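You operate a simulated robot arm through the tools that you are given. There is no shell and no other tool. Be economical: measure what you need, move in short steps, check, and stop when the job is done.

You run a simulated robot arm. Do the job below in one go: nothing can be reset, and whatever is moved stays where it is left.

Task
Flare the silver tube in the yellow press, its nut on first.
Fine: stand the tube in the hole, slip the black nut over it, pull the lever once and raise it.

The check looks at the end state, three seconds after you hand in, the way a careful person would. Anything else that was tipped, shoved, dropped, spilled or broken makes it a failure.

Robot
A 7-joint arm with a two-finger parallel gripper, fixed in place. Base frame: the origin is at the foot of the arm, x ahead of it, y to its left, z up; the work surface is at about z = 0. Readings come in m, degrees, newtons and seconds.
With the tool pointing down near the work surface it reaches from about 0.22 to 0.58 m from the base axis. Its first joint turns from -66.0 to 66.0 degrees. Payload 2.5 kg.
Tool frame: the origin (TCP) lies between the finger pads and is the grasp point; the fingertips stand 0.023 m ahead of it; z points along the fingers, y is the line along which they close. The gripper opens to 0.094 m. The fingers are 0.038 m wide and 0.01 m thick; the gripper's body (0.054 by 0.096 m) begins 0.039 m behind the TCP.
Orientation is told as [roll, pitch, yaw] about the base's x, y, z axes, in that order, counted from this pose: with the fingers straight down and closing along the base's y, the tool's x points along the base's -x, its y along +y and its z along -z.

Tools
- The arm moves only by the tool drive_tool. Its argument "targets" is a list of rows, each a list of 7 numbers: the shift along the base's x, y, z in mm, then the turn, a rotation vector about the base's x, y, z in degrees, then the gripper command, from -1 (fully open) to 1 (shut), values between in proportion. In form: [[x, y, z, ax, ay, az, jaw], ...]. A call has 1 to 20 rows; each row shifts and turns the commanded pose from where the row before left it. Rows are played at 5 a second. More than 0.05 m and 8.6 degrees between two rows, or a gripper value outside its range, and nothing of the call is played. A pose out of reach is approached as far as the arm can. The call stops where the force on the tool passes 90 N (or 10 N more than at its start, if that is more) or the arm is blocked; 0.2 s more then pass. Each finger travels about 0.108 m/s and halts on what it meets, pressing with about 42 N; the grip force reading is that of the motor and also rises with nothing between the fingers. The clock runs only during rows and for 0.2 s after the last one: add rows that do not move to give the fingers time. It gives the time, the measured TCP pose, the force on the tool (base axes), the opening and the grip force at its end, in the units of the frame above (readings bear some noise).
- Cameras (640 x 400 px; columns grow to the right, rows downward): "scene" is fixed at [0.1093, -0.398, 0.5557]; the picture's right is [0.91, -0.42, 0.00], its down [-0.19, -0.42, -0.88] and it looks along [0.37, 0.80, -0.47] (base axes); focal length 228 px, centre (320, 200). "wrist" rides on the gripper at [-0.039, 0, -0.044] in the tool frame; the picture's right is [0.00, -1.00, 0.00], its down [0.97, 0.00, -0.24] and it looks along [0.24, 0.00, 0.97] (tool axes); focal length 218 px, centre (320, 200).
- snapshot(camera): a new picture of that camera. No time passes.
- point_at(camera, pixels): for up to 12 pixels [column, row] of the newest picture of that camera ("zoom" is the newest enlarged one), the place [x, y, z] in the base frame of the surface seen there, good to about 0.003 m. No time passes.
- close_up(camera, box): a new picture of the part [left, top, right, bottom] of that camera's present view, enlarged. No time passes.
- sign_off(): hands the job in; it is judged then, once.

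Keep the steps short. Do not move on a guess: measure, check each grasp and each placing, and mend mistakes. In all there are 80 turns and 34 pictures (those below and enlarged ones count). Leave the gripper open and the arm clear of the work at the hand-in unless told otherwise, and finish with a single line.

The tools are called by a JSON object that holds its "op" and its "data". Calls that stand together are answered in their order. drive_tool: Moves the arm, as the interface text tells. Its arguments: {"type":"object","properties":{"targets":{"type":"array","items":{"type":"array","items":{"type":"number"}}}},"required":["targets"]} The other tools are called the same way: snapshot (camera) takes a picture; point_at (camera, pixels) gives the place of the surface under pixels of a picture; close_up (camera, box) takes an enlarged picture of a part of a camera's view; sign_off () hands the job in.

At the start:

```text
t: 0.0
eef_pos: [0.38, -0.0678, 0.4968]
tcp_rot: [0.0, 0.0, -0.1]
force: [-0.3, 0.7, 1.1]
finger_gap: 0.0942
grasp_force: 0.0
```

scene: 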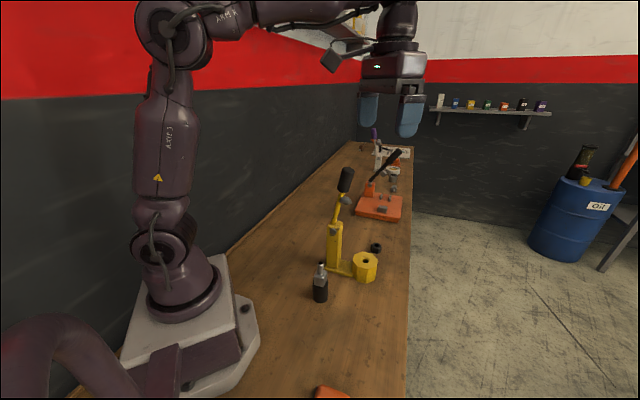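
wrist: 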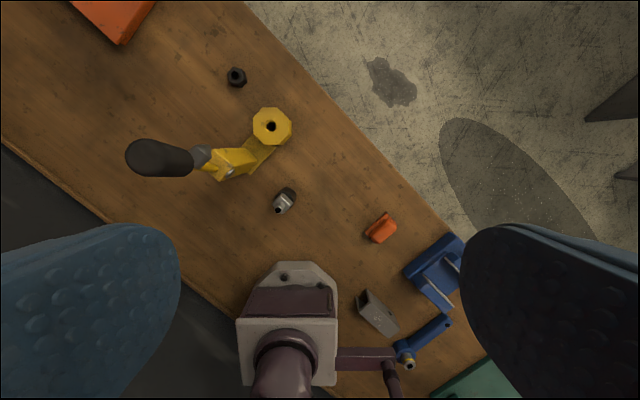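

I see the yellow press with its lever, a black nut near wrist (237,77) and a tube or bottle near wrist (283,202). I'll enlarge both views to identify the parts.

{"op": "close_up", "data": {"camera": "scene", "box": [280, 150, 420, 310]}}

{"op": "close_up", "data": {"camera": "wrist", "box": [110, 50, 320, 230]}}

```text
2.50 times, centred on (350, 230) of scene
```

zoom: 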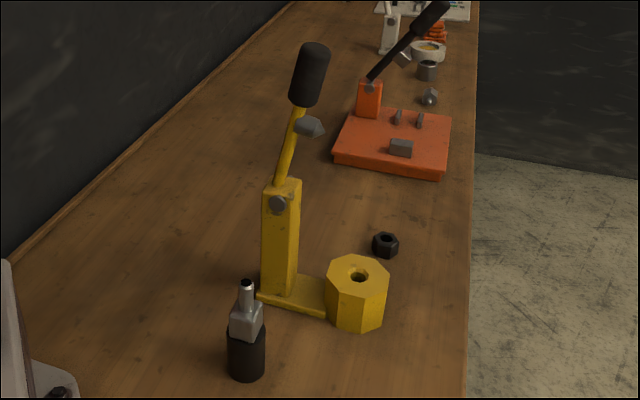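

```text
2.22 times, centred on (215, 140) of wrist
```

zoom: 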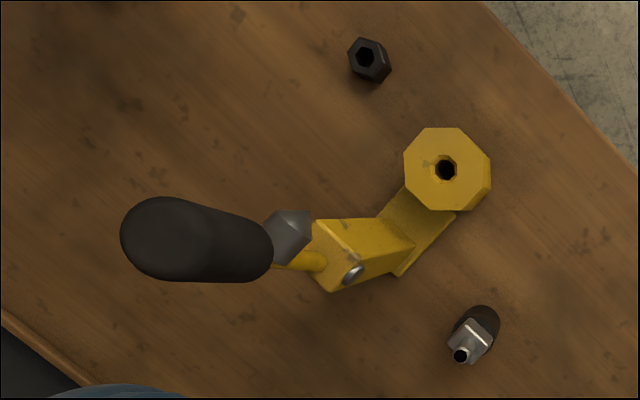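

The silver tube seems to have a square collar and stand in a black holder; next I measure the main points in this wrist enlargement.

{"op": "point_at", "data": {"camera": "zoom", "pixels": [[352, 57], [378, 45], [385, 75], [425, 150], [470, 190], [437, 140], [477, 170], [460, 355], [474, 332], [490, 315], [170, 240], [300, 120]]}}

{"op": "close_up", "data": {"camera": "scene", "box": [300, 240, 390, 310]}}

```text
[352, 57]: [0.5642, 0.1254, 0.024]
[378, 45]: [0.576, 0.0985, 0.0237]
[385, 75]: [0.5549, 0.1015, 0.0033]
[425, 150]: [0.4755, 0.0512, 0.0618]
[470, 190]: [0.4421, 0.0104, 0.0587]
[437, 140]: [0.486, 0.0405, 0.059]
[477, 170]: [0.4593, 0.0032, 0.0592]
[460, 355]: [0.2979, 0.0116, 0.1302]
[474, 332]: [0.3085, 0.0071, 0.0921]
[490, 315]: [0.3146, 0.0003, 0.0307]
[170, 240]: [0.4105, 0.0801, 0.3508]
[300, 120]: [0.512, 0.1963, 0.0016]
```

```text
5.71 times, centred on (345, 275) of scene
```

zoom: 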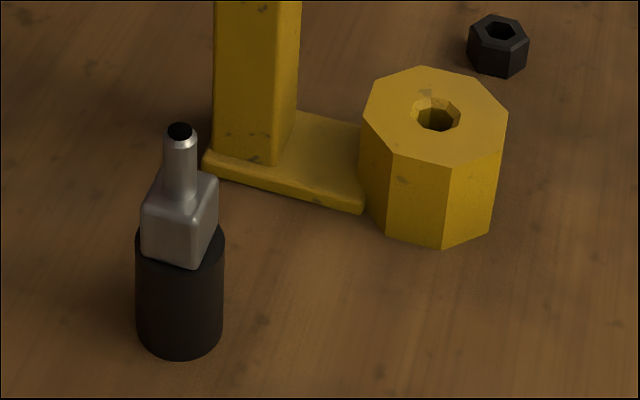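

I'll measure the tube, its collar, the holder, the hole and the nut from this scene enlargement.

{"op": "point_at", "data": {"camera": "zoom", "pixels": [[180, 145], [166, 170], [194, 170], [180, 195], [145, 220], [190, 230], [213, 215], [180, 300], [395, 110], [475, 115], [436, 85], [440, 150]]}}

{"op": "point_at", "data": {"camera": "scene", "pixels": [[346, 180], [340, 190], [345, 201], [337, 215], [333, 231], [335, 250]]}}

```text
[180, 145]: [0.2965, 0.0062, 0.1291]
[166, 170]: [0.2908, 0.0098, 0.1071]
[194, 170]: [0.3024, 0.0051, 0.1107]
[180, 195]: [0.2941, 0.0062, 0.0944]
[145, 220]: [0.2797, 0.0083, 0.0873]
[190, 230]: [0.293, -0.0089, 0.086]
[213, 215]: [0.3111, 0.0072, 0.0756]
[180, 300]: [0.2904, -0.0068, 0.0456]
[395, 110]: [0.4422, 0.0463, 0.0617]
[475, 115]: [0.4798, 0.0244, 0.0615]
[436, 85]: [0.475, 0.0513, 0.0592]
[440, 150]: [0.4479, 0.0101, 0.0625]
```

```text
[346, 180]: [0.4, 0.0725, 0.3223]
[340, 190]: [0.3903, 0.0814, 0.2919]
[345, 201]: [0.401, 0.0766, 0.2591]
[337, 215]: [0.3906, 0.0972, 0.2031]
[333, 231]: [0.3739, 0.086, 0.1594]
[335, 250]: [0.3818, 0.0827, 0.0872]
```

Measured so far: tube axis near (0.298, 0.011), top z about 0.133, collar z about 0.067–0.094. The hole is near (0.461, 0.029) with top z 0.061, the nut near (0.565, 0.112), and the lever pivot near (0.382, 0.088, 0.16). I'll move above the tube to look straight down.

{"op": "drive_tool", "data": {"targets": [[-27, 26, 0, 0, 0, 0, -1], [-27, 26, 0, 0, 0, 0, -1], [-26, 26, -20, 0, 0, 0, -1], [0, 0, -45, 0, 0, 0, -1], [0, 0, -45, 0, 0, 0, -1], [0, 0, -45, 0, 0, 0, -1], [0, 0, -35, 0, 0, 0, -1], [0, 0, 0, 0, 0, 0, -1]]}}

{"op": "close_up", "data": {"camera": "wrist", "box": [220, 100, 420, 300]}}

```text
t: 1.8
eef_pos: [0.3006, 0.0097, 0.3053]
tcp_rot: [0.0, 0.1, 0.0]
force: [1.3, -0.5, -0.9]
finger_gap: 0.0941
grasp_force: 0.0
```

```text
2.00 times, centred on (320, 200) of wrist
```

zoom: 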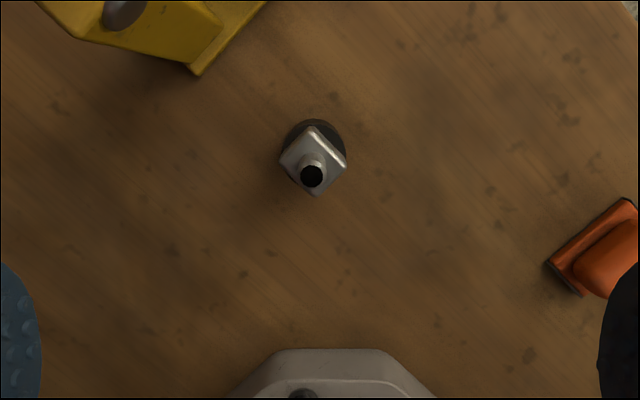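

The collar is turned about 45°: its corners are at zoom (315,127), (346,158), (315,195) and (280,160). I'll measure those and the tube top.

{"op": "point_at", "data": {"camera": "zoom", "pixels": [[315, 131], [342, 158], [315, 191], [284, 160], [312, 187], [302, 176], [322, 176], [303, 145], [333, 145], [340, 140], [292, 140]]}}

```text
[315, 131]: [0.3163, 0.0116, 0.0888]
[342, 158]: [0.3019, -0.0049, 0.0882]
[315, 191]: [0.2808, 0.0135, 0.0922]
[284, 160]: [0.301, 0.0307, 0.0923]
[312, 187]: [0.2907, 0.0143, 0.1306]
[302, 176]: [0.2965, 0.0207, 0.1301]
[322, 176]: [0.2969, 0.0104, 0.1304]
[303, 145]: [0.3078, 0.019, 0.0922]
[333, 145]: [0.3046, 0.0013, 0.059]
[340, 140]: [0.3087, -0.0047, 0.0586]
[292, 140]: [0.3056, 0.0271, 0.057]
```

Collar centre is about (0.2995, 0.013), about 25 mm across the flats, with its top at 0.091 and the holder top at 0.058. I'll turn -45°, lean the wrist 20° away from the lever side, and go down to z 0.18.

{"op": "drive_tool", "data": {"targets": [[-1, 3.3, 0, 0, 0, -7.5, -1], [0, 0, 0, 0, 0, -7.5, -1], [0, 0, 0, 0, 0, -7.5, -1], [0, 0, 0, 0, 0, -7.5, -1], [0, 0, 0, 0, 0, -7.5, -1], [0, 0, 0, 0, 0, -7.5, -1], [0, 0, 0, 4.714, 4.714, 0, -1], [0, 0, 0, 4.714, 4.714, 0, -1], [0, 0, 0, 4.714, 4.714, 0, -1], [0, 0, -42, 0, 0, 0, -1], [0, 0, -42, 0, 0, 0, -1], [0, 0, -41, 0, 0, 0, -1], [0, 0, 0, 0, 0, 0, -1]]}}

{"op": "snapshot", "data": {"camera": "wrist"}}

{"op": "snapshot", "data": {"camera": "scene"}}

```text
t: 4.6
eef_pos: [0.2992, 0.0133, 0.1829]
tcp_rot: [-0.1, 20.1, -45.0]
force: [-0.3, -0.1, 0.8]
finger_gap: 0.094
grasp_force: 0.0
```

```text
27 pictures are left
```

wrist: 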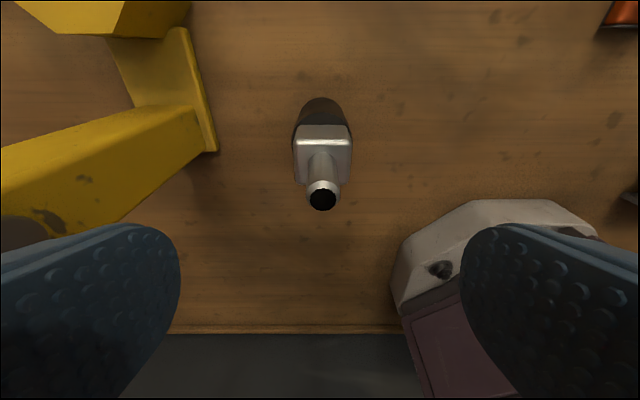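

```text
26 pictures are left
```

scene: 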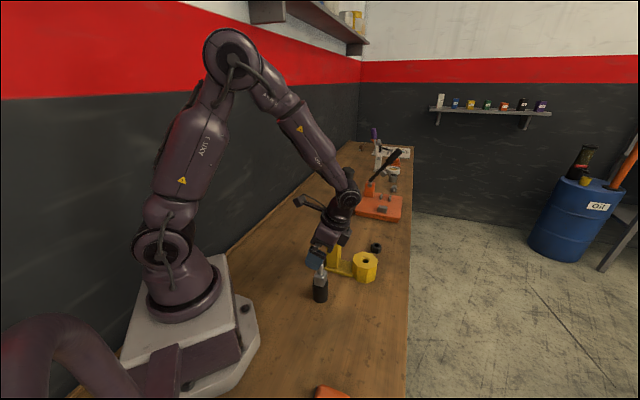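

The collar lies square between the fingers, at cols 293–352. I'll narrow the jaw to about 50 mm to keep clear of the press and go down to z 0.097.

{"op": "drive_tool", "data": {"targets": [[0, 0, 0, 0, 0, 0, -0.06], [0, 0, 0, 0, 0, 0, -0.06], [0, 0, -30, 0, 0, 0, -0.06], [0, 0, -30, 0, 0, 0, -0.06], [0, 0, -26, 0, 0, 0, -0.06], [0, 0, 0, 0, 0, 0, -0.06]]}}

{"op": "snapshot", "data": {"camera": "wrist"}}

```text
t: 6.0
eef_pos: [0.301, 0.0133, 0.095]
tcp_rot: [0.0, 20.0, -45.0]
force: [0.1, -0.5, -0.9]
finger_gap: 0.0497
grasp_force: 0.1
```

```text
25 pictures are left
```

wrist: 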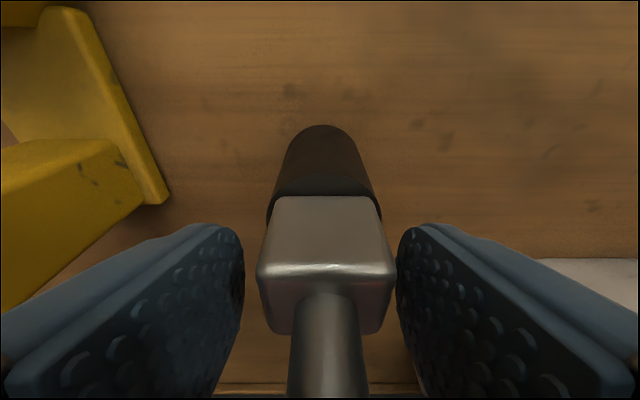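

The collar sits centred between the pads (cols 258–395). I'll close on it.

{"op": "drive_tool", "data": {"targets": [[0, 0, 0, 0, 0, 0, 0.3], [0, 0, 0, 0, 0, 0, 0.6], [0, 0, 0, 0, 0, 0, 1], [0, 0, 0, 0, 0, 0, 1], [0, 0, 0, 0, 0, 0, 1]]}}

```text
t: 7.2
eef_pos: [0.2995, 0.0138, 0.0954]
tcp_rot: [-0.1, 20.0, -44.9]
force: [0.6, 0.3, -0.2]
finger_gap: 0.0333
grasp_force: 42.1
```

The grip holds at a 33 mm gap with 42 N. I'll lift straight up 90 mm.

{"op": "drive_tool", "data": {"targets": [[0, 0, 15, 0, 0, 0, 1], [0, 0, 20, 0, 0, 0, 1], [0, 0, 25, 0, 0, 0, 1], [0, 0, 30, 0, 0, 0, 1], [0, 0, 0, 0, 0, 0, 1]]}}

{"op": "close_up", "data": {"camera": "scene", "box": [270, 180, 400, 310]}}

{"op": "snapshot", "data": {"camera": "wrist"}}

```text
t: 8.4
eef_pos: [0.2999, 0.0123, 0.1861]
tcp_rot: [-0.1, 20.0, -45.0]
force: [0.8, -0.6, -1.0]
finger_gap: 0.0333
grasp_force: 42.6
```

```text
3.08 times, centred on (335, 245) of scene
```

zoom: 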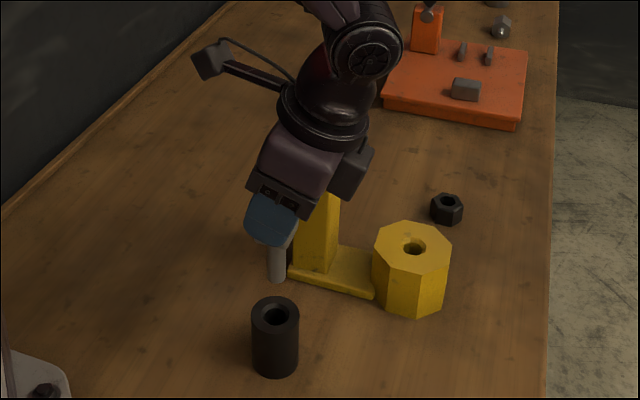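

```text
23 pictures are left
```

wrist: 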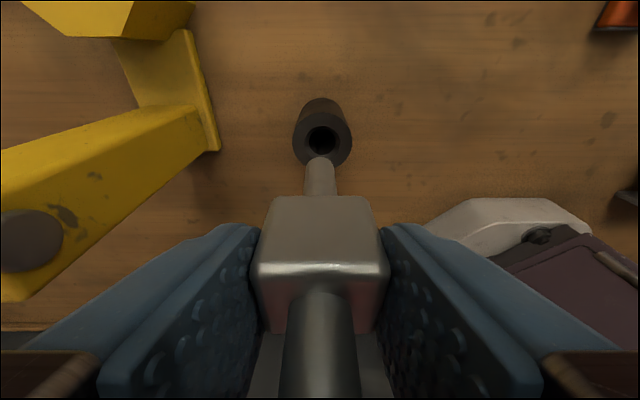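

The tube is lifted and the holder still stands. There is a rod with a box on the wrist at zoom (210,60), which may reach the lever, so I'll measure it, the hole and the tube bottom.

{"op": "point_at", "data": {"camera": "zoom", "pixels": [[210, 62], [198, 75], [225, 45], [250, 75], [280, 88], [330, 100], [278, 275], [414, 250], [398, 250], [430, 250], [414, 232], [414, 265]]}}

```text
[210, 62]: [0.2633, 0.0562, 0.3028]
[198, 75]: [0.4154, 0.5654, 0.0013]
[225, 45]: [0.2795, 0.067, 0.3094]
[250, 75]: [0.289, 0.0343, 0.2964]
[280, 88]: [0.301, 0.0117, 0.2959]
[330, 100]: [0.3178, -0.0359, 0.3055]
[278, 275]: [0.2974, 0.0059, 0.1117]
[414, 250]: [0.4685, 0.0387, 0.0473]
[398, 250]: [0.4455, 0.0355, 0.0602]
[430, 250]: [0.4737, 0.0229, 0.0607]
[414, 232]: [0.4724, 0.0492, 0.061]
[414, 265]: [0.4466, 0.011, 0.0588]
```

The rod tip reaches about 60–70 mm out on the tool's +x side, which would hit the lever at this yaw. At yaw -90 it points to +y, beside the lever. I'll back off to -y, turn there, and then advance in x.

{"op": "drive_tool", "data": {"targets": [[0, -15, 15, 0, 0, 0, 1], [0, -25, 10, 0, 0, -7.5, 1], [10, -20, 0, 0, 0, -7.5, 1], [10, 0, 0, 0, 0, -7.5, 1], [10, 0, 0, 0, 0, -7.5, 1], [10, 0, 0, 0, 0, -7.5, 1], [10, 0, 0, 0, 0, -7.5, 1], [35, 0, 0, 0, 0, 0, 1], [35, 0, 0, 0, 0, 0, 1], [40, 0, 0, 0, 0, 0, 1], [0, 0, 0, 0, 0, 0, 1]]}}

{"op": "snapshot", "data": {"camera": "scene"}}

{"op": "snapshot", "data": {"camera": "wrist"}}

```text
t: 10.8
eef_pos: [0.4605, -0.0465, 0.2112]
tcp_rot: [0.0, 20.0, -90.0]
force: [0.0, -0.1, -0.7]
finger_gap: 0.0335
grasp_force: 42.0
```

```text
22 pictures are left
```

scene: 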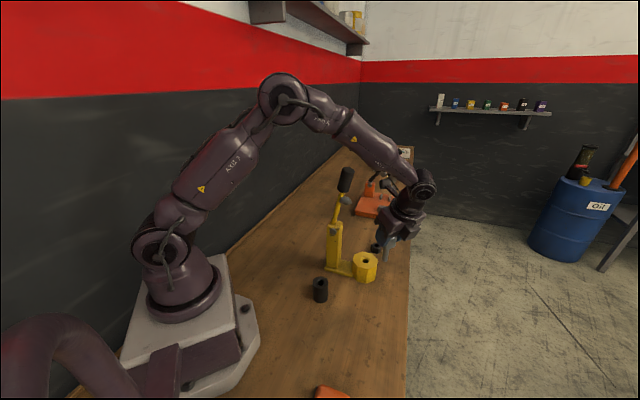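

```text
21 pictures are left
```

wrist: 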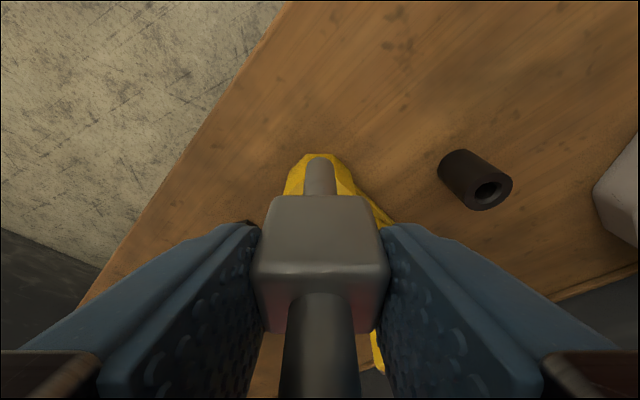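

The path is clear: the forearm is well above and the lever untouched. I'll move +y over the hole at z 0.165 in steps.

{"op": "drive_tool", "data": {"targets": [[0, 25, -15, 0, 0, 0, 1], [0, 25, -15, 0, 0, 0, 1], [0, 15, -12, 0, 0, 0, 1], [0, 13, 0, 0, 0, 0, 1], [0, 0, 0, 0, 0, 0, 1]]}}

{"op": "close_up", "data": {"camera": "scene", "box": [310, 140, 430, 290]}}

{"op": "close_up", "data": {"camera": "wrist", "box": [240, 100, 400, 260]}}

```text
t: 12.0
eef_pos: [0.4594, 0.0314, 0.1692]
tcp_rot: [0.0, 20.0, -89.9]
force: [1.1, 0.8, -0.8]
finger_gap: 0.0333
grasp_force: 42.1
```

```text
2.67 times, centred on (370, 215) of scene
```

zoom: 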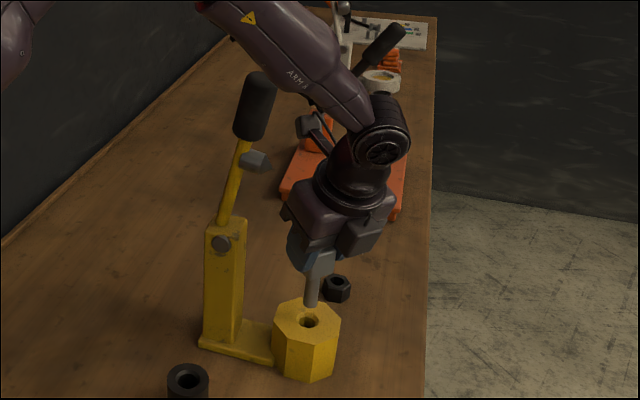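

```text
2.50 times, centred on (320, 180) of wrist
```

zoom: 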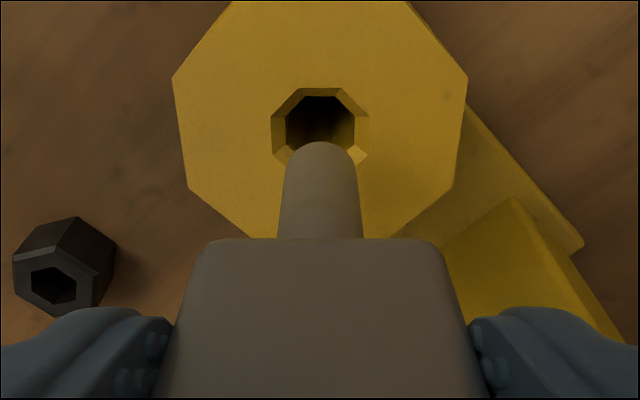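

Tube and hole share column 320, so x is aligned. I'll measure the hole rim and tube end for y.

{"op": "point_at", "data": {"camera": "zoom", "pixels": [[264, 130], [376, 130], [320, 82], [320, 60], [320, 148], [320, 165], [280, 85], [362, 85], [200, 75], [440, 75], [320, 200], [320, 230]]}}

```text
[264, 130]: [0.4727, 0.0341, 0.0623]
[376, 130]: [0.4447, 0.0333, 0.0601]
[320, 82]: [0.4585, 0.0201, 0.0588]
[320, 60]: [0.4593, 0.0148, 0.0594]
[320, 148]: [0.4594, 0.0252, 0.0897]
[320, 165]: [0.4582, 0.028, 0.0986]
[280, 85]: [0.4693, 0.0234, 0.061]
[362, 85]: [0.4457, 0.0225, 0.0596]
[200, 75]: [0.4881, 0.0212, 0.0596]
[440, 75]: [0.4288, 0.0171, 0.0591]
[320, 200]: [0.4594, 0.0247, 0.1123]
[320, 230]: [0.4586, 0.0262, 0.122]
```

The hole centre is about (0.459, 0.0335) and the tube axis about (0.459, 0.032). I'll shift +1 mm in y and lower the tube end into the chamfer.

{"op": "drive_tool", "data": {"targets": [[0, 1, -8, 0, 0, 0, 1], [0, 0, -8, 0, 0, 0, 1], [0, 0, -6, 0, 0, 0, 1], [0, 0, -6, 0, 0, 0, 1], [0, 0, -6, 0, 0, 0, 1], [0, 0, 0, 0, 0, 0, 1]]}}

{"op": "close_up", "data": {"camera": "wrist", "box": [240, 100, 400, 260]}}

```text
t: 13.4
eef_pos: [0.4593, 0.0323, 0.1351]
tcp_rot: [0.0, 20.0, -90.0]
force: [-0.2, 0.4, -0.2]
finger_gap: 0.0331
grasp_force: 42.2
```

```text
2.50 times, centred on (320, 180) of wrist
```

zoom: 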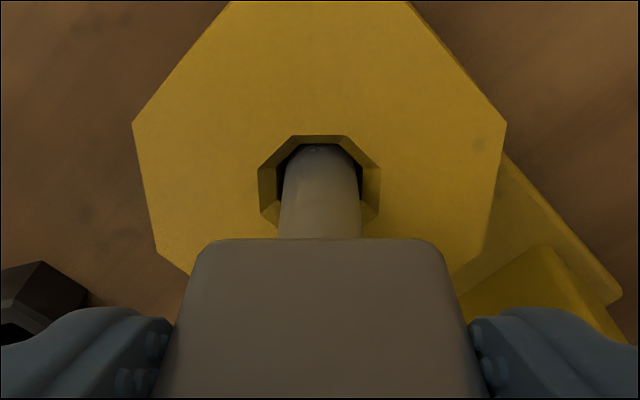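

The tube end is inside the mouth with no force. I'll continue down slowly.

{"op": "drive_tool", "data": {"targets": [[0, 0, -6, 0, 0, 0, 1], [0, 0, -6, 0, 0, 0, 1], [0, 0, -6, 0, 0, 0, 1], [0, 0, -6, 0, 0, 0, 1], [0, 0, -5, 0, 0, 0, 1], [0, 0, 0, 0, 0, 0, 1]]}}

{"op": "close_up", "data": {"camera": "wrist", "box": [240, 100, 400, 260]}}

```text
t: 14.8
eef_pos: [0.4593, 0.0327, 0.1061]
tcp_rot: [0.0, 20.0, -90.1]
force: [0.1, 0.4, -1.0]
finger_gap: 0.0333
grasp_force: 42.3
```

```text
2.50 times, centred on (320, 180) of wrist
```

zoom: 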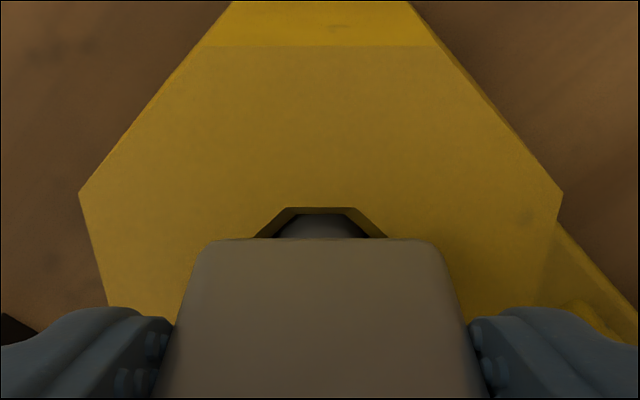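

The tube goes in freely and the collar is still several millimetres above the block. I'll continue in 2 mm steps until there is contact.

{"op": "drive_tool", "data": {"targets": [[0, 0, -2, 0, 0, 0, 1], [0, 0, -2, 0, 0, 0, 1], [0, 0, -2, 0, 0, 0, 1], [0, 0, -1, 0, 0, 0, 1], [0, 0, 0, 0, 0, 0, 1]]}}

```text
t: 16.0
eef_pos: [0.4587, 0.0331, 0.0993]
tcp_rot: [-0.1, 19.9, -90.0]
force: [0.8, -0.5, -0.7]
finger_gap: 0.0332
grasp_force: 42.1
```

{"op": "drive_tool", "data": {"targets": [[0, 0, -1, 0, 0, 0, 1], [0, 0, -1, 0, 0, 0, 1], [0, 0, -1, 0, 0, 0, 1], [0, 0, 0, 0, 0, 0, 1]]}}

{"op": "close_up", "data": {"camera": "wrist", "box": [240, 100, 400, 260]}}

```text
t: 17.0
eef_pos: [0.4594, 0.0312, 0.0957]
tcp_rot: [0.0, 20.0, -90.1]
force: [-1.1, -0.2, -0.9]
finger_gap: 0.0333
grasp_force: 42.0
```

```text
2.50 times, centred on (320, 180) of wrist
```

zoom: 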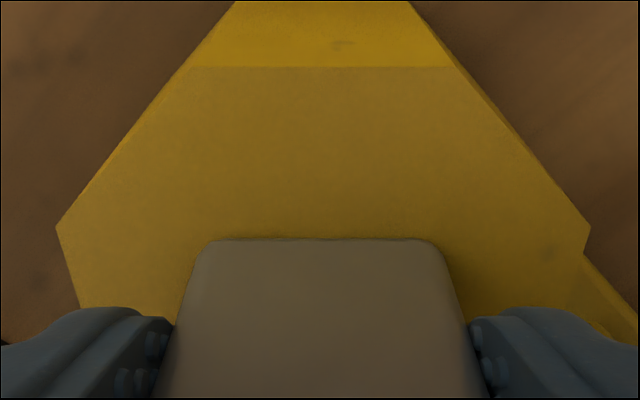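

Almost seated and no force yet. Two or three more 1 mm steps.

{"op": "drive_tool", "data": {"targets": [[0, 0, -1, 0, 0, 0, 1], [0, 0, -1, 0, 0, 0, 1], [0, 0, 0, 0, 0, 0, 1]]}}

```text
t: 17.8
eef_pos: [0.4609, 0.0332, 0.0947]
tcp_rot: [0.2, 20.1, -89.9]
force: [-11.6, -1.2, 32.5]
finger_gap: 0.0334
grasp_force: 42.1
```

Contact: 32 N upward, collar seated. I'll ease up 1 mm, open to about 55 mm, and rise.

{"op": "drive_tool", "data": {"targets": [[0, 0, 1, 0, 0, 0, 1], [0, 0, 0, 0, 0, 0, 0.2], [0, 0, 0, 0, 0, 0, -0.15], [0, 0, 0, 0, 0, 0, -0.15], [0, 0, 10, 0, 0, 0, -0.15], [0, -5, 20, 0, 0, 0, -0.15], [0, -10, 25, 0, 0, 0, -0.15], [0, -10, 25, 0, 0, 0, -0.15], [0, 0, 0, 0, 0, 0, -0.15]]}}

{"op": "snapshot", "data": {"camera": "wrist"}}

{"op": "close_up", "data": {"camera": "scene", "box": [310, 150, 430, 290]}}

```text
t: 19.8
eef_pos: [0.4607, 0.0072, 0.1753]
tcp_rot: [0.0, 20.0, -90.0]
force: [0.1, 0.2, -0.2]
finger_gap: 0.0541
grasp_force: 0.0
```

```text
15 pictures are left
```

wrist: 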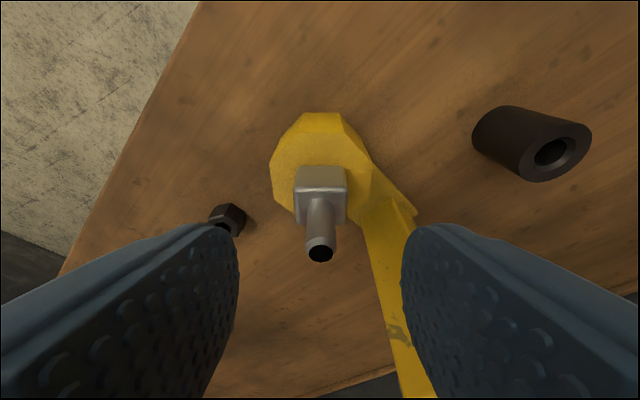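

```text
2.86 times, centred on (370, 220) of scene
```

zoom: 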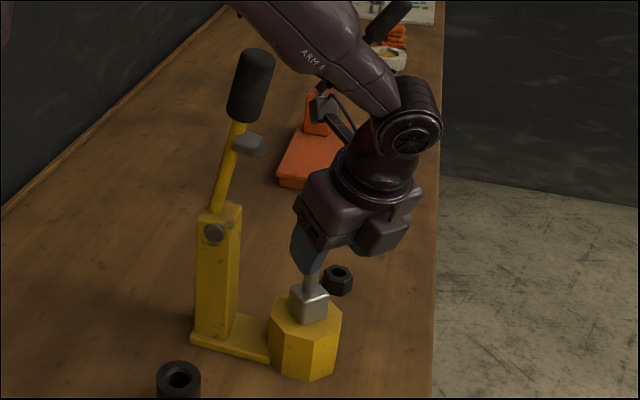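

The tube stands in the hole. I'll measure its top rim and the nut in this wrist picture.

{"op": "point_at", "data": {"camera": "wrist", "pixels": [[309, 246], [332, 246], [320, 241], [320, 225], [300, 192], [341, 192], [320, 180], [222, 218], [232, 222], [239, 212], [215, 222]]}}

```text
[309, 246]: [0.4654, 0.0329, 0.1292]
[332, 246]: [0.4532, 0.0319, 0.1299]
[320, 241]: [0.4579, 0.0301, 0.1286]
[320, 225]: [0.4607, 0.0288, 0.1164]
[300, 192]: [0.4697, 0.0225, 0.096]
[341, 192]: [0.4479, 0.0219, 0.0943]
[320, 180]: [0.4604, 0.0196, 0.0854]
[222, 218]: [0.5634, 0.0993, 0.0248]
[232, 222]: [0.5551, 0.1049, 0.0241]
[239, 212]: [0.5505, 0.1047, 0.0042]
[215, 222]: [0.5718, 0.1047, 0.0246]
```

Tube top is at about (0.459, 0.0355, 0.130). Next I go toward the nut, near (0.563, 0.112), staying high, and look from above.

{"op": "drive_tool", "data": {"targets": [[20, 0, 10, 0, 0, 0, -0.15], [30, 10, 0, 0, 0, 0, -0.15], [30, 20, 0, 0, 0, 0, -0.15], [22, 30, -10, 0, 0, 0, -0.15], [0, 40, -30, 0, 0, 0, -0.15], [0, 0, -20, 0, 0, 0, -0.15], [0, 0, 0, 0, 0, 0, -0.15]]}}

{"op": "snapshot", "data": {"camera": "wrist"}}

```text
t: 21.4
eef_pos: [0.562, 0.1079, 0.1233]
tcp_rot: [0.0, 20.0, -90.0]
force: [-1.4, 0.5, 0.0]
finger_gap: 0.0541
grasp_force: 0.1
```

```text
13 pictures are left
```

wrist: 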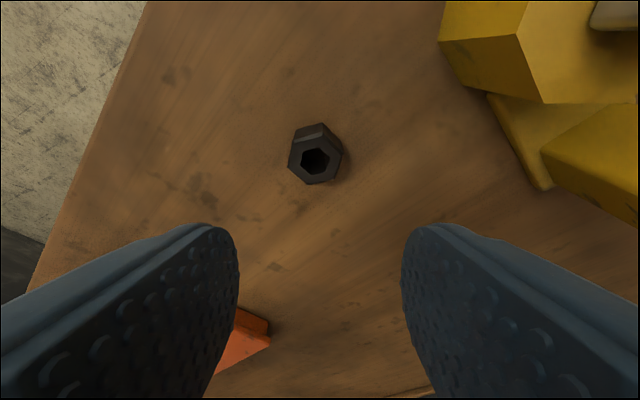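

The nut is at (315,158). I'll enlarge it to read its orientation and size.

{"op": "close_up", "data": {"camera": "wrist", "box": [280, 115, 350, 195]}}

{"op": "point_at", "data": {"camera": "wrist", "pixels": [[305, 144], [324, 144], [294, 160], [333, 162], [303, 175], [322, 177], [314, 145], [310, 180]]}}

```text
5.00 times, centred on (315, 155) of wrist
```

zoom: 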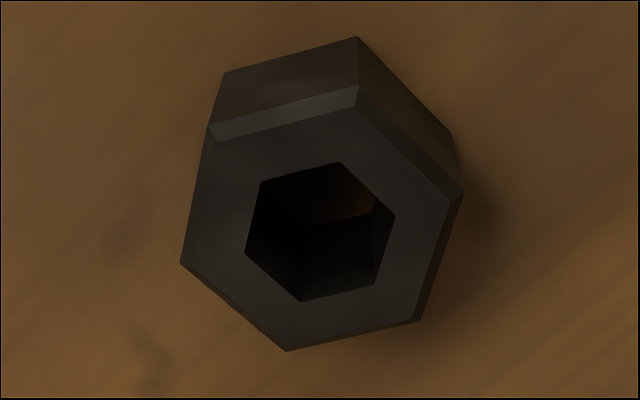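

```text
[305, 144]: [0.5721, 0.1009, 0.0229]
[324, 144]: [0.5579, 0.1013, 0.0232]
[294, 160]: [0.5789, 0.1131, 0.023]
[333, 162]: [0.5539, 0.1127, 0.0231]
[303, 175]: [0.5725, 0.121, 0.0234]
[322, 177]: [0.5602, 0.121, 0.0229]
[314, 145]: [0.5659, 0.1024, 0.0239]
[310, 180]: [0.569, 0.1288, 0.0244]
```

Nut centre is about (0.5657, 0.112), 31 mm across the flats, top z 0.024, and its flats are turned about -15° from my jaw. Before going down I'll check how near the orange object at (245,335) is, and the yellow press.

{"op": "point_at", "data": {"camera": "wrist", "pixels": [[245, 315], [265, 340], [230, 365], [480, 60], [540, 100], [545, 185]]}}

{"op": "point_at", "data": {"camera": "zoom", "pixels": [[220, 150], [350, 120], [440, 195], [405, 310], [287, 335], [195, 258]]}}

```text
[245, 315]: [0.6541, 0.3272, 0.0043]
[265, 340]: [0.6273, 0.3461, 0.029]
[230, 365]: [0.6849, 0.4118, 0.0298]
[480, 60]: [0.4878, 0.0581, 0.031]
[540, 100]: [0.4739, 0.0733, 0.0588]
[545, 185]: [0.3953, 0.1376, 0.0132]
```

```text
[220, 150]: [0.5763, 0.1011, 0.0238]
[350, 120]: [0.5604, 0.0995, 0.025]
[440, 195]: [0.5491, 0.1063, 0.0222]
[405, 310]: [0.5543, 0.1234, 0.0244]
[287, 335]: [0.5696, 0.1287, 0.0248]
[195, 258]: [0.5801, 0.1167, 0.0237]
```

Centre is (0.565, 0.1126) and the neighbours are far enough away. I'll turn -15°, centre, and lower to z 0.032 (finger corner about 4 mm above the table).

{"op": "drive_tool", "data": {"targets": [[2, 2.5, 0, 0, 0, -7.5, -0.28], [2, 2.5, 0, 0, 0, -7.5, -0.28], [0, 0, -30, 0, 0, 0, -0.28], [0, 0, -30, 0, 0, 0, -0.28], [0, 0, -20, 0, 0, 0, -0.28], [0, 0, -13, 0, 0, 0, -0.28], [0, 0, 0, 0, 0, 0, -0.28]]}}

{"op": "snapshot", "data": {"camera": "wrist"}}

```text
t: 23.0
eef_pos: [0.566, 0.1101, 0.0319]
tcp_rot: [0.0, 20.0, -105.2]
force: [0.4, -0.2, 0.1]
finger_gap: 0.0601
grasp_force: 0.1
```

```text
11 pictures are left
```

wrist: 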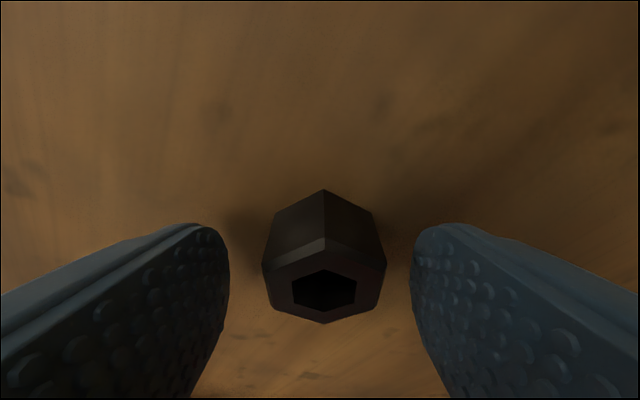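

The flats are parallel to the pads and the nut is centred (cols 263–386). I'll close.

{"op": "drive_tool", "data": {"targets": [[0, 0, 0, 0, 0, 0, 0.1], [0, 0, 0, 0, 0, 0, 0.4], [0, 0, 0, 0, 0, 0, 1], [0, 0, 0, 0, 0, 0, 1], [0, 0, 0, 0, 0, 0, 1]]}}

{"op": "point_at", "data": {"camera": "wrist", "pixels": [[325, 245], [325, 262], [325, 315], [285, 270], [365, 270], [275, 300], [373, 300]]}}

```text
t: 24.2
eef_pos: [0.5663, 0.1107, 0.0313]
tcp_rot: [0.1, 20.0, -105.2]
force: [1.2, -0.5, 9.9]
finger_gap: 0.0434
grasp_force: 42.3
```

```text
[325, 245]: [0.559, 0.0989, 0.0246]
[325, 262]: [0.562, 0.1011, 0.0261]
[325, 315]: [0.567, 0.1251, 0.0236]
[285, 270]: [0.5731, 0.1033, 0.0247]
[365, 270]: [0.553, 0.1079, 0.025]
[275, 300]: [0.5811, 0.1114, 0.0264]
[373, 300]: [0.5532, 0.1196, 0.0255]
```

The grip is holding at a gap of 43 mm. I'll lift 60 mm and check that the nut comes straight.

{"op": "drive_tool", "data": {"targets": [[0, 0, 5, 0, 0, 0, 1], [0, 0, 15, 0, 0, 0, 1], [0, 0, 20, 0, 0, 0, 1], [0, 0, 20, 0, 0, 0, 1], [0, 0, 0, 0, 0, 0, 1]]}}

{"op": "snapshot", "data": {"camera": "wrist"}}

```text
t: 25.4
eef_pos: [0.5628, 0.1015, 0.0818]
tcp_rot: [-1.1, 19.3, -106.4]
force: [0.0, 0.6, 0.0]
finger_gap: 0.0433
grasp_force: 41.8
```

```text
10 pictures are left
```

wrist: 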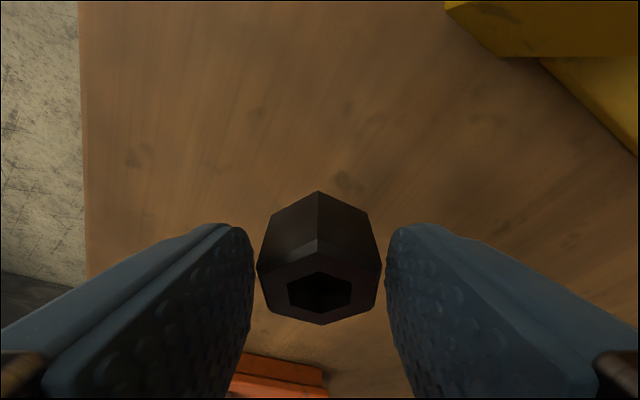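

The nut is held straight; the arm was just at its reach limit, which moving inward cures. I'll bring it in and up to (0.50, 0.033, 0.18), then over toward the tube.

{"op": "drive_tool", "data": {"targets": [[-20, -20, 15, 0, 0, 0, 1], [-25, -30, 30, 0, 0, 0, 1], [-20, -30, 42, 0, 0, 0, 1], [-20, 0, 0, 0, 0, 0, 1], [-20, 1.5, 0, 0, 0, 0, 1], [0, 0, 0, 0, 0, 0, 1], [0, 0, 0, 0, 0, 0, 1]]}}

{"op": "close_up", "data": {"camera": "wrist", "box": [220, 160, 420, 360]}}

```text
refused: row 3 steps farther than a row can; nothing moved
```

```text
2.00 times, centred on (320, 260) of wrist
```

zoom: 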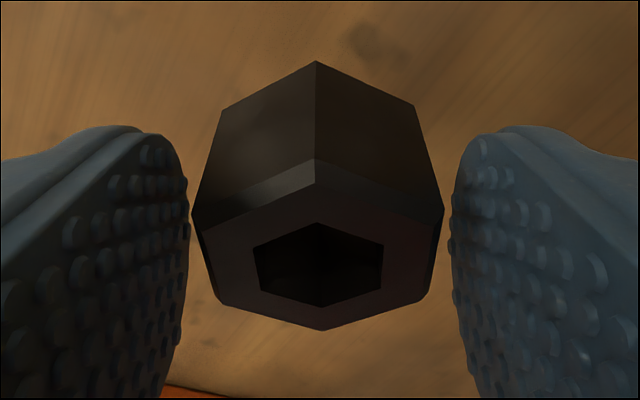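

The third step was too long and nothing moved. I'll repeat it with shorter steps.

{"op": "drive_tool", "data": {"targets": [[-20, -20, 15, 0, 0, 0, 1], [-25, -25, 30, 0, 0, 0, 1], [-20, -20, 25, 0, 0, 0, 1], [0, -15, 17, 0, 0, 0, 1], [-20, 0, 0, 0, 0, 0, 1], [-20, 1.5, 0, 0, 0, 0, 1], [0, 0, 0, 0, 0, 0, 1], [0, 0, 0, 0, 0, 0, 1]]}}

```text
t: 27.2
eef_pos: [0.4608, 0.0345, 0.1804]
tcp_rot: [0.0, 20.0, -105.0]
force: [-0.1, -0.3, -0.5]
finger_gap: 0.0428
grasp_force: 41.9
```

I'm above the tube at (0.4608, 0.0345, 0.180). I'll look from both cameras.

{"op": "close_up", "data": {"camera": "scene", "box": [330, 180, 410, 290]}}

{"op": "snapshot", "data": {"camera": "wrist"}}

```text
3.64 times, centred on (370, 235) of scene
```

zoom: 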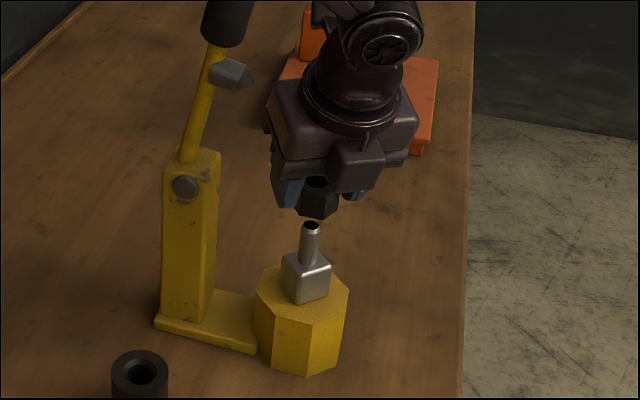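

```text
7 pictures are left
```

wrist: 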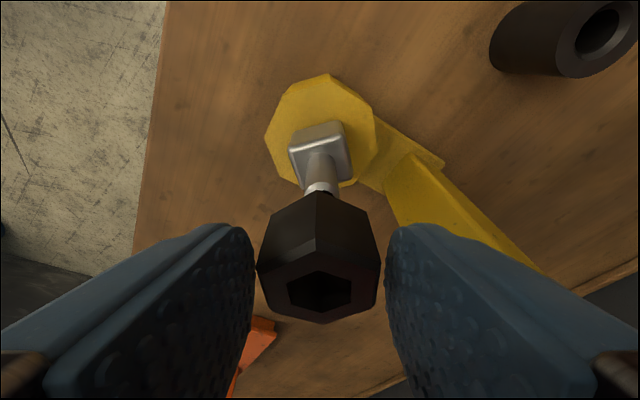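

Columns agree (tube 321, nut 320). I'll measure depth: nut front edge and faces, tube, and collar.

{"op": "point_at", "data": {"camera": "wrist", "pixels": [[317, 200], [317, 225], [317, 245], [317, 258], [268, 285], [372, 290], [324, 318], [280, 260], [357, 260], [321, 186], [322, 170], [298, 300]]}}

{"op": "point_at", "data": {"camera": "zoom", "pixels": [[305, 208], [325, 212], [310, 238], [302, 227], [320, 227], [310, 250], [306, 196], [330, 199]]}}

```text
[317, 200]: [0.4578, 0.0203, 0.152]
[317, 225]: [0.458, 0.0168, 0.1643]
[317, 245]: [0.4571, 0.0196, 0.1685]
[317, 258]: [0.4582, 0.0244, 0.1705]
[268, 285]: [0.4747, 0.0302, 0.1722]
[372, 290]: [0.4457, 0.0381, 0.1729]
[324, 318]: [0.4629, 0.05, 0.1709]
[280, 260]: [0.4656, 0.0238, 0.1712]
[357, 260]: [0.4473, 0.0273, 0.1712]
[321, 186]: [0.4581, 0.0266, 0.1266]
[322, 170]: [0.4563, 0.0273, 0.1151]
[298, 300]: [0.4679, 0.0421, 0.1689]
```

```text
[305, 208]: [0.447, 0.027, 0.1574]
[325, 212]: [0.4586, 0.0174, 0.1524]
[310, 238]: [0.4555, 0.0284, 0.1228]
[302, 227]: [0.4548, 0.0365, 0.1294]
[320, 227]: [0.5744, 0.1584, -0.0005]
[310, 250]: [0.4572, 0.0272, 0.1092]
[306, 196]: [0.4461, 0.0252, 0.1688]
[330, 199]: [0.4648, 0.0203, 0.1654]
```

Nut centre is (0.460, 0.034) and tube axis about (0.459, 0.034). I'll shift -1 mm in x and lower gently, checking force.

{"op": "drive_tool", "data": {"targets": [[-1, 0, -8, 0, 0, 0, 1], [0, 0, -6, 0, 0, 0, 1], [0, 0, -3, 0, 0, 0, 1], [0, 0, -2, 0, 0, 0, 1], [0, 0, -2, 0, 0, 0, 1], [0, 0, -2, 0, 0, 0, 1], [0, 0, 0, 0, 0, 0, 1]]}}

```text
t: 28.8
eef_pos: [0.4604, 0.0335, 0.1557]
tcp_rot: [0.0, 19.9, -105.0]
force: [-0.3, 0.5, -0.4]
finger_gap: 0.043
grasp_force: 42.9
```

No force at nut bottom z of about 0.124, below the tube top at 0.130, so it is going over. I'll continue down.

{"op": "drive_tool", "data": {"targets": [[0, 0, -3, 0, 0, 0, 1], [0, 0, -3, 0, 0, 0, 1], [0, 0, -3, 0, 0, 0, 1], [0, 0, -3, 0, 0, 0, 1], [0, 0, 0, 0, 0, 0, 1]]}}

{"op": "close_up", "data": {"camera": "wrist", "box": [240, 130, 400, 330]}}

```text
t: 30.0
eef_pos: [0.4591, 0.034, 0.1432]
tcp_rot: [0.0, 19.9, -105.0]
force: [-0.1, 0.2, 0.1]
finger_gap: 0.0427
grasp_force: 42.0
```

```text
2.00 times, centred on (320, 230) of wrist
```

zoom: 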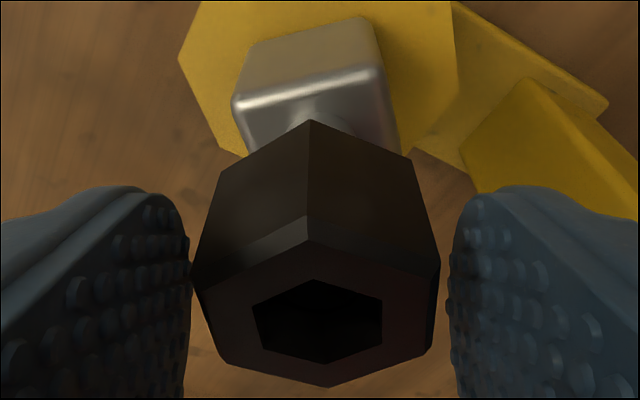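

The nut is around the tube with no contact force. I'll go on down toward the collar top (TCP about 0.126).

{"op": "drive_tool", "data": {"targets": [[0, 0, -3, 0, 0, 0, 1], [0, 0, -3, 0, 0, 0, 1], [0, 0, -3, 0, 0, 0, 1], [0, 0, -2, 0, 0, 0, 1], [0, 0, -2, 0, 0, 0, 1], [0, 0, 0, 0, 0, 0, 1]]}}

```text
t: 31.4
eef_pos: [0.4586, 0.0334, 0.1307]
tcp_rot: [-0.1, 20.0, -105.0]
force: [-0.5, 0.2, -0.2]
finger_gap: 0.0319
grasp_force: 42.1
```

The gap dropped from 43 to 32 mm, so the nut may have slipped. I stop and look.

{"op": "snapshot", "data": {"camera": "wrist"}}

```text
5 pictures are left
```

wrist: 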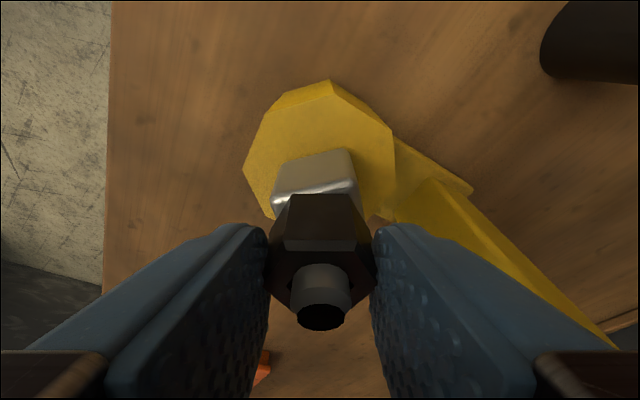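

The nut is now around the tube, with the tube end showing through at (320,300). I'll measure where nut and tube are.

{"op": "point_at", "data": {"camera": "wrist", "pixels": [[320, 215], [320, 240], [320, 256], [290, 275], [352, 275], [320, 275], [320, 300], [300, 295], [340, 295], [275, 262], [368, 262], [315, 165]]}}

```text
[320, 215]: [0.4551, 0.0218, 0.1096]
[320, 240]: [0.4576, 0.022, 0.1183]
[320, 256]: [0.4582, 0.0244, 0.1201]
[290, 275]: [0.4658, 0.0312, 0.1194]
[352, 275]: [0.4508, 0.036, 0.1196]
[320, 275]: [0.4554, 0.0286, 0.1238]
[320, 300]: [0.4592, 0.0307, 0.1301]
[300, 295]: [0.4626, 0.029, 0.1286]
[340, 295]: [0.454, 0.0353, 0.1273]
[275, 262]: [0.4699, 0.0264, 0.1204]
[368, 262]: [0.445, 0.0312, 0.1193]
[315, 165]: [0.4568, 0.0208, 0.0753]
```

The nut's top is at 0.120, so its bottom is at about 0.095: it sits on the collar with the tube standing 10 mm proud. I'll open and rise clear.

{"op": "drive_tool", "data": {"targets": [[0, 0, 0, 0, 0, 0, 0.3], [0, 0, 0, 0, 0, 0, 0], [0, 0, 0, 0, 0, 0, -0.28], [0, 0, 0, 0, 0, 0, -0.28], [0, 0, 15, 0, 0, 0, -0.28], [0, -10, 25, 0, 0, 0, -0.28], [0, -20, 30, 0, 0, 0, -0.28], [0, -30, 20, 0, 0, 0, -0.28], [0, -30, 0, 0, 0, 0, -0.28], [0, 0, 0, 0, 0, 0, -0.28]]}}

{"op": "close_up", "data": {"camera": "scene", "box": [310, 160, 410, 290]}}

```text
t: 33.6
eef_pos: [0.4599, -0.057, 0.2215]
tcp_rot: [0.0, 20.1, -105.1]
force: [-0.3, 0.1, -0.1]
finger_gap: 0.0603
grasp_force: 0.0
```

```text
3.08 times, centred on (360, 225) of scene
```

zoom: 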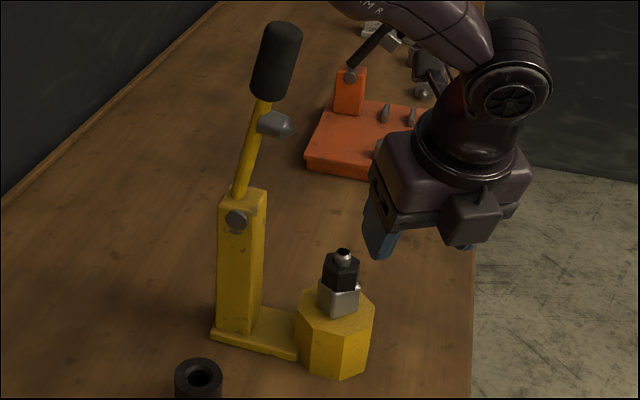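

The nut is on and the tube stands. Now the lever: I'll measure handle, rod, die and pivot in this enlargement.

{"op": "point_at", "data": {"camera": "zoom", "pixels": [[283, 28], [280, 45], [276, 70], [271, 92], [262, 105], [257, 120], [248, 150], [238, 185], [238, 220], [275, 122], [288, 128], [250, 195]]}}

```text
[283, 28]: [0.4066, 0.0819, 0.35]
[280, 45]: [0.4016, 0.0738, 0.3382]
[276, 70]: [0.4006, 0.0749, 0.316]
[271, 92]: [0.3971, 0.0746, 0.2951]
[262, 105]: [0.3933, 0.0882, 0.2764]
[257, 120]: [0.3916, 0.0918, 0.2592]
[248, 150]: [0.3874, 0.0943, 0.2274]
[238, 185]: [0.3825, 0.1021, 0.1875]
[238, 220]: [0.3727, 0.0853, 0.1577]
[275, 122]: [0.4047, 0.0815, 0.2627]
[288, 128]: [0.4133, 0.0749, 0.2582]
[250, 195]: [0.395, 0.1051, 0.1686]
```

Lever plane runs along about (0.72, -0.69). Pivot is about (0.379, 0.109, 0.158), the handle end is 0.2 m out, and it leans about 11° forward. I'll rise, turn to yaw -44 with a 10° lean so the jaws straddle the handle sideways, and go above it.

{"op": "drive_tool", "data": {"targets": [[0, 0, 45, 0, 0, 0, -1], [0, 0, 48, 0, 0, 7.6, -1], [0, 0, 48, 0, 0, 7.6, -1], [0, 0, 48, 0, 0, 7.6, -1], [0, 0, 45, 0, 0, 7.6, -1], [0, 0, 0, 0, 0, 7.6, -1], [0, 0, 0, 0, 0, 7.6, -1], [0, 0, 0, 0, 0, 7.6, -1], [0, 0, 0, 0, 0, 7.6, -1], [0, 0, 0, -3.45, -3.6, 0, -1], [0, 0, 0, -3.45, -3.6, 0, -1], [-15, 40, 0, 0, 0, 0, -1], [-15, 40, 0, 0, 0, 0, -1], [-15, 40, 0, 0, 0, 0, -1], [-8, 24, 0, 0, 0, 0, -1], [0, 0, 0, 0, 0, 0, -1]]}}

{"op": "snapshot", "data": {"camera": "wrist"}}

```text
t: 37.0
eef_pos: [0.3992, 0.0843, 0.4488]
tcp_rot: [1.1, 12.3, -55.7]
force: [-0.7, -0.1, 0.5]
finger_gap: 0.094
grasp_force: 0.1
out of reach, approached as far as the arm can: row 8, 9
```

```text
3 pictures are left
```

wrist: 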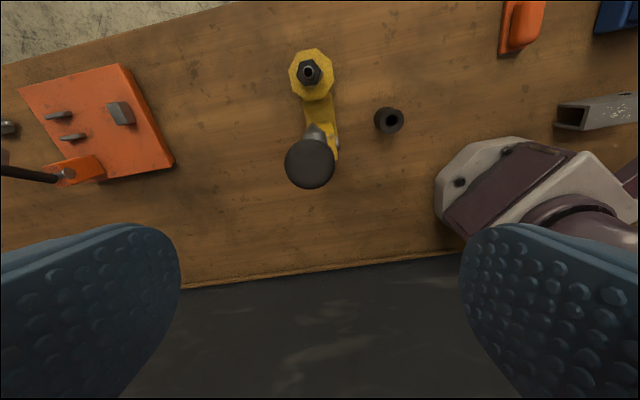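

The pose reads yaw -55.7 and may not have settled. I'll wait two rows, then measure the handle.

{"op": "drive_tool", "data": {"targets": [[0, 0, 0, 0, 0, 0, -1], [0, 0, 0, 0, 0, 0, -1]]}}

{"op": "point_at", "data": {"camera": "wrist", "pixels": [[310, 162], [290, 162], [331, 162], [310, 144], [310, 184], [316, 130], [309, 72], [335, 150], [330, 120]]}}

```text
t: 37.6
eef_pos: [0.3996, 0.0832, 0.4497]
tcp_rot: [1.2, 12.2, -55.7]
force: [-0.6, 0.4, -0.3]
finger_gap: 0.0939
grasp_force: 0.1
```

```text
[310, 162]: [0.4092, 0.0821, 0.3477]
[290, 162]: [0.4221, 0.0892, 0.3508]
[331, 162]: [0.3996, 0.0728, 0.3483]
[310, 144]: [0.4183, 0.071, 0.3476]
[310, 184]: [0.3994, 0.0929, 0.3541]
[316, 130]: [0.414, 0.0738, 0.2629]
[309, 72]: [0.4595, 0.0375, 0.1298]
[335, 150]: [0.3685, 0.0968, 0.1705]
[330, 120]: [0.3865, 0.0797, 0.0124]
```

Handle top centre is (0.410, 0.082, 0.351), about 28 mm thick, and the arm stopped short in yaw. I'll correct yaw by +11.6° and centre over the handle.

{"op": "drive_tool", "data": {"targets": [[4, 0, 0, 0, 0, 5.8, -1], [4, 0, 0, 0, 0, 5.8, -1], [0, 0, 0, 0, 0, 0, -1], [0, 0, 0, 0, 0, 0, -1]]}}

```text
t: 38.6
eef_pos: [0.4067, 0.0837, 0.45]
tcp_rot: [1.2, 12.2, -44.1]
force: [0.8, -0.3, -0.3]
finger_gap: 0.094
grasp_force: 0.0
```

Pose is now good (yaw -44, lean 12°). I'll lower to z 0.328 so the jaws straddle the handle.

{"op": "drive_tool", "data": {"targets": [[0, 1, -30, 0, 0, 0, -1], [0, 0, -30, 0, 0, 0, -1], [0, 0, -30, 0, 0, 0, -1], [0, 0, -20, 0, 0, 0, -1], [0, 0, -12, 0, 0, 0, -1], [0, 0, 0, 0, 0, 0, -1]]}}

{"op": "snapshot", "data": {"camera": "wrist"}}

```text
t: 40.0
eef_pos: [0.4069, 0.0839, 0.327]
tcp_rot: [1.3, 12.2, -44.1]
force: [-0.2, -0.1, -0.4]
finger_gap: 0.0938
grasp_force: 0.1
```

```text
2 pictures are left
```

wrist: 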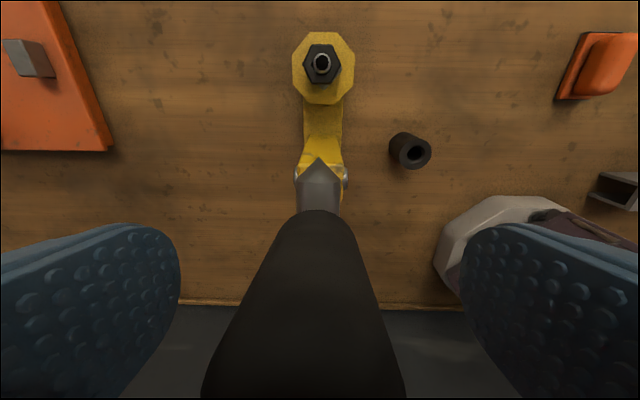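

Well aligned, with the handle about 2 mm left of centre. I'll measure the pivot bolts at (298,178) and (344,178), shift 2 mm and close.

{"op": "point_at", "data": {"camera": "wrist", "pixels": [[297, 180], [345, 180], [319, 165], [318, 195], [322, 52], [300, 250], [360, 250]]}}

{"op": "drive_tool", "data": {"targets": [[1.4, 1.4, 0, 0, 0, 0, -0.5], [0, 0, 0, 0, 0, 0, 0], [0, 0, 0, 0, 0, 0, 0.4], [0, 0, 0, 0, 0, 0, 1], [0, 0, 0, 0, 0, 0, 1], [0, 0, 0, 0, 0, 0, 1]]}}

```text
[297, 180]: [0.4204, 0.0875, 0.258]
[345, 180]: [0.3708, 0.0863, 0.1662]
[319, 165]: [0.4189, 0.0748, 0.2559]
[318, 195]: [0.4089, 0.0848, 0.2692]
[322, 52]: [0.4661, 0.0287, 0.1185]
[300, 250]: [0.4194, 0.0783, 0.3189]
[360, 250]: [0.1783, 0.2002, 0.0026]
```

```text
t: 41.4
eef_pos: [0.4092, 0.0862, 0.327]
tcp_rot: [1.2, 12.1, -44.2]
force: [15.5, 7.5, -1.9]
finger_gap: 0.0341
grasp_force: 44.9
```

The handle is gripped (gap 34 mm), with a sideways force of 16 N, so I'll ease 1 mm that way. Then I start the pull along the arc (radius about 171 mm) for the first 18°.

{"op": "drive_tool", "data": {"targets": [[1, 1, 0, 0, 0, 0, 1], [12.3, -12.2, -3.6, 0, 0, 0, 1], [12.1, -12, -5.6, 0, 0, 0, 1], [11.6, -11.5, -7.2, 0, 0, 0, 1], [0, 0, 0, 0, 0, 0, 1]]}}

```text
t: 42.6
eef_pos: [0.4451, 0.0512, 0.3093]
tcp_rot: [0.8, 12.4, -44.2]
force: [-12.6, 1.2, 5.9]
finger_gap: 0.0339
grasp_force: 45.0
```

The handle follows with moderate force. I'll continue the arc to about 57°.

{"op": "drive_tool", "data": {"targets": [[10.6, -11.3, -9.0, 0, 0, 0, 1], [10.0, -10.5, -10.5, 0, 0, 0, 1], [9.4, -9.4, -12, 0, 0, 0, 1], [8.5, -8.5, -13.3, 0, 0, 0, 1], [7.5, -7.4, -14.5, 0, 0, 0, 1], [0, 0, 0, 0, 0, 0, 1]]}}

```text
t: 44.0
eef_pos: [0.4922, 0.0035, 0.2511]
tcp_rot: [1.2, 12.1, -44.3]
force: [-1.6, -7.4, 15.8]
finger_gap: 0.0336
grasp_force: 45.5
```

Still smooth. On to about 75°, then I check.

{"op": "drive_tool", "data": {"targets": [[6.4, -6.3, -15.5, 0, 0, 0, 1], [5.1, -5.1, -16.3, 0, 0, 0, 1], [4, -4, -17, 0, 0, 0, 1], [0, 0, 0, 0, 0, 0, 1]]}}

```text
t: 45.0
eef_pos: [0.5079, -0.0124, 0.2031]
tcp_rot: [1.3, 12.0, -44.4]
force: [5.6, -14.2, 13.0]
finger_gap: 0.0334
grasp_force: 44.9
```

Now the last part in smaller steps, watching for the press contact.

{"op": "drive_tool", "data": {"targets": [[1.3, -1.3, -8.5, 0, 0, 0, 1], [1.3, -1.3, -9, 0, 0, 0, 1], [0.8, -0.8, -9, 0, 0, 0, 1], [0, 0, 0, 0, 0, 0, 1]]}}

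```text
t: 46.0
eef_pos: [0.5119, -0.0153, 0.1777]
tcp_rot: [1.3, 11.7, -44.2]
force: [22.4, -19.7, 10.4]
finger_gap: 0.0336
grasp_force: 45.4
```

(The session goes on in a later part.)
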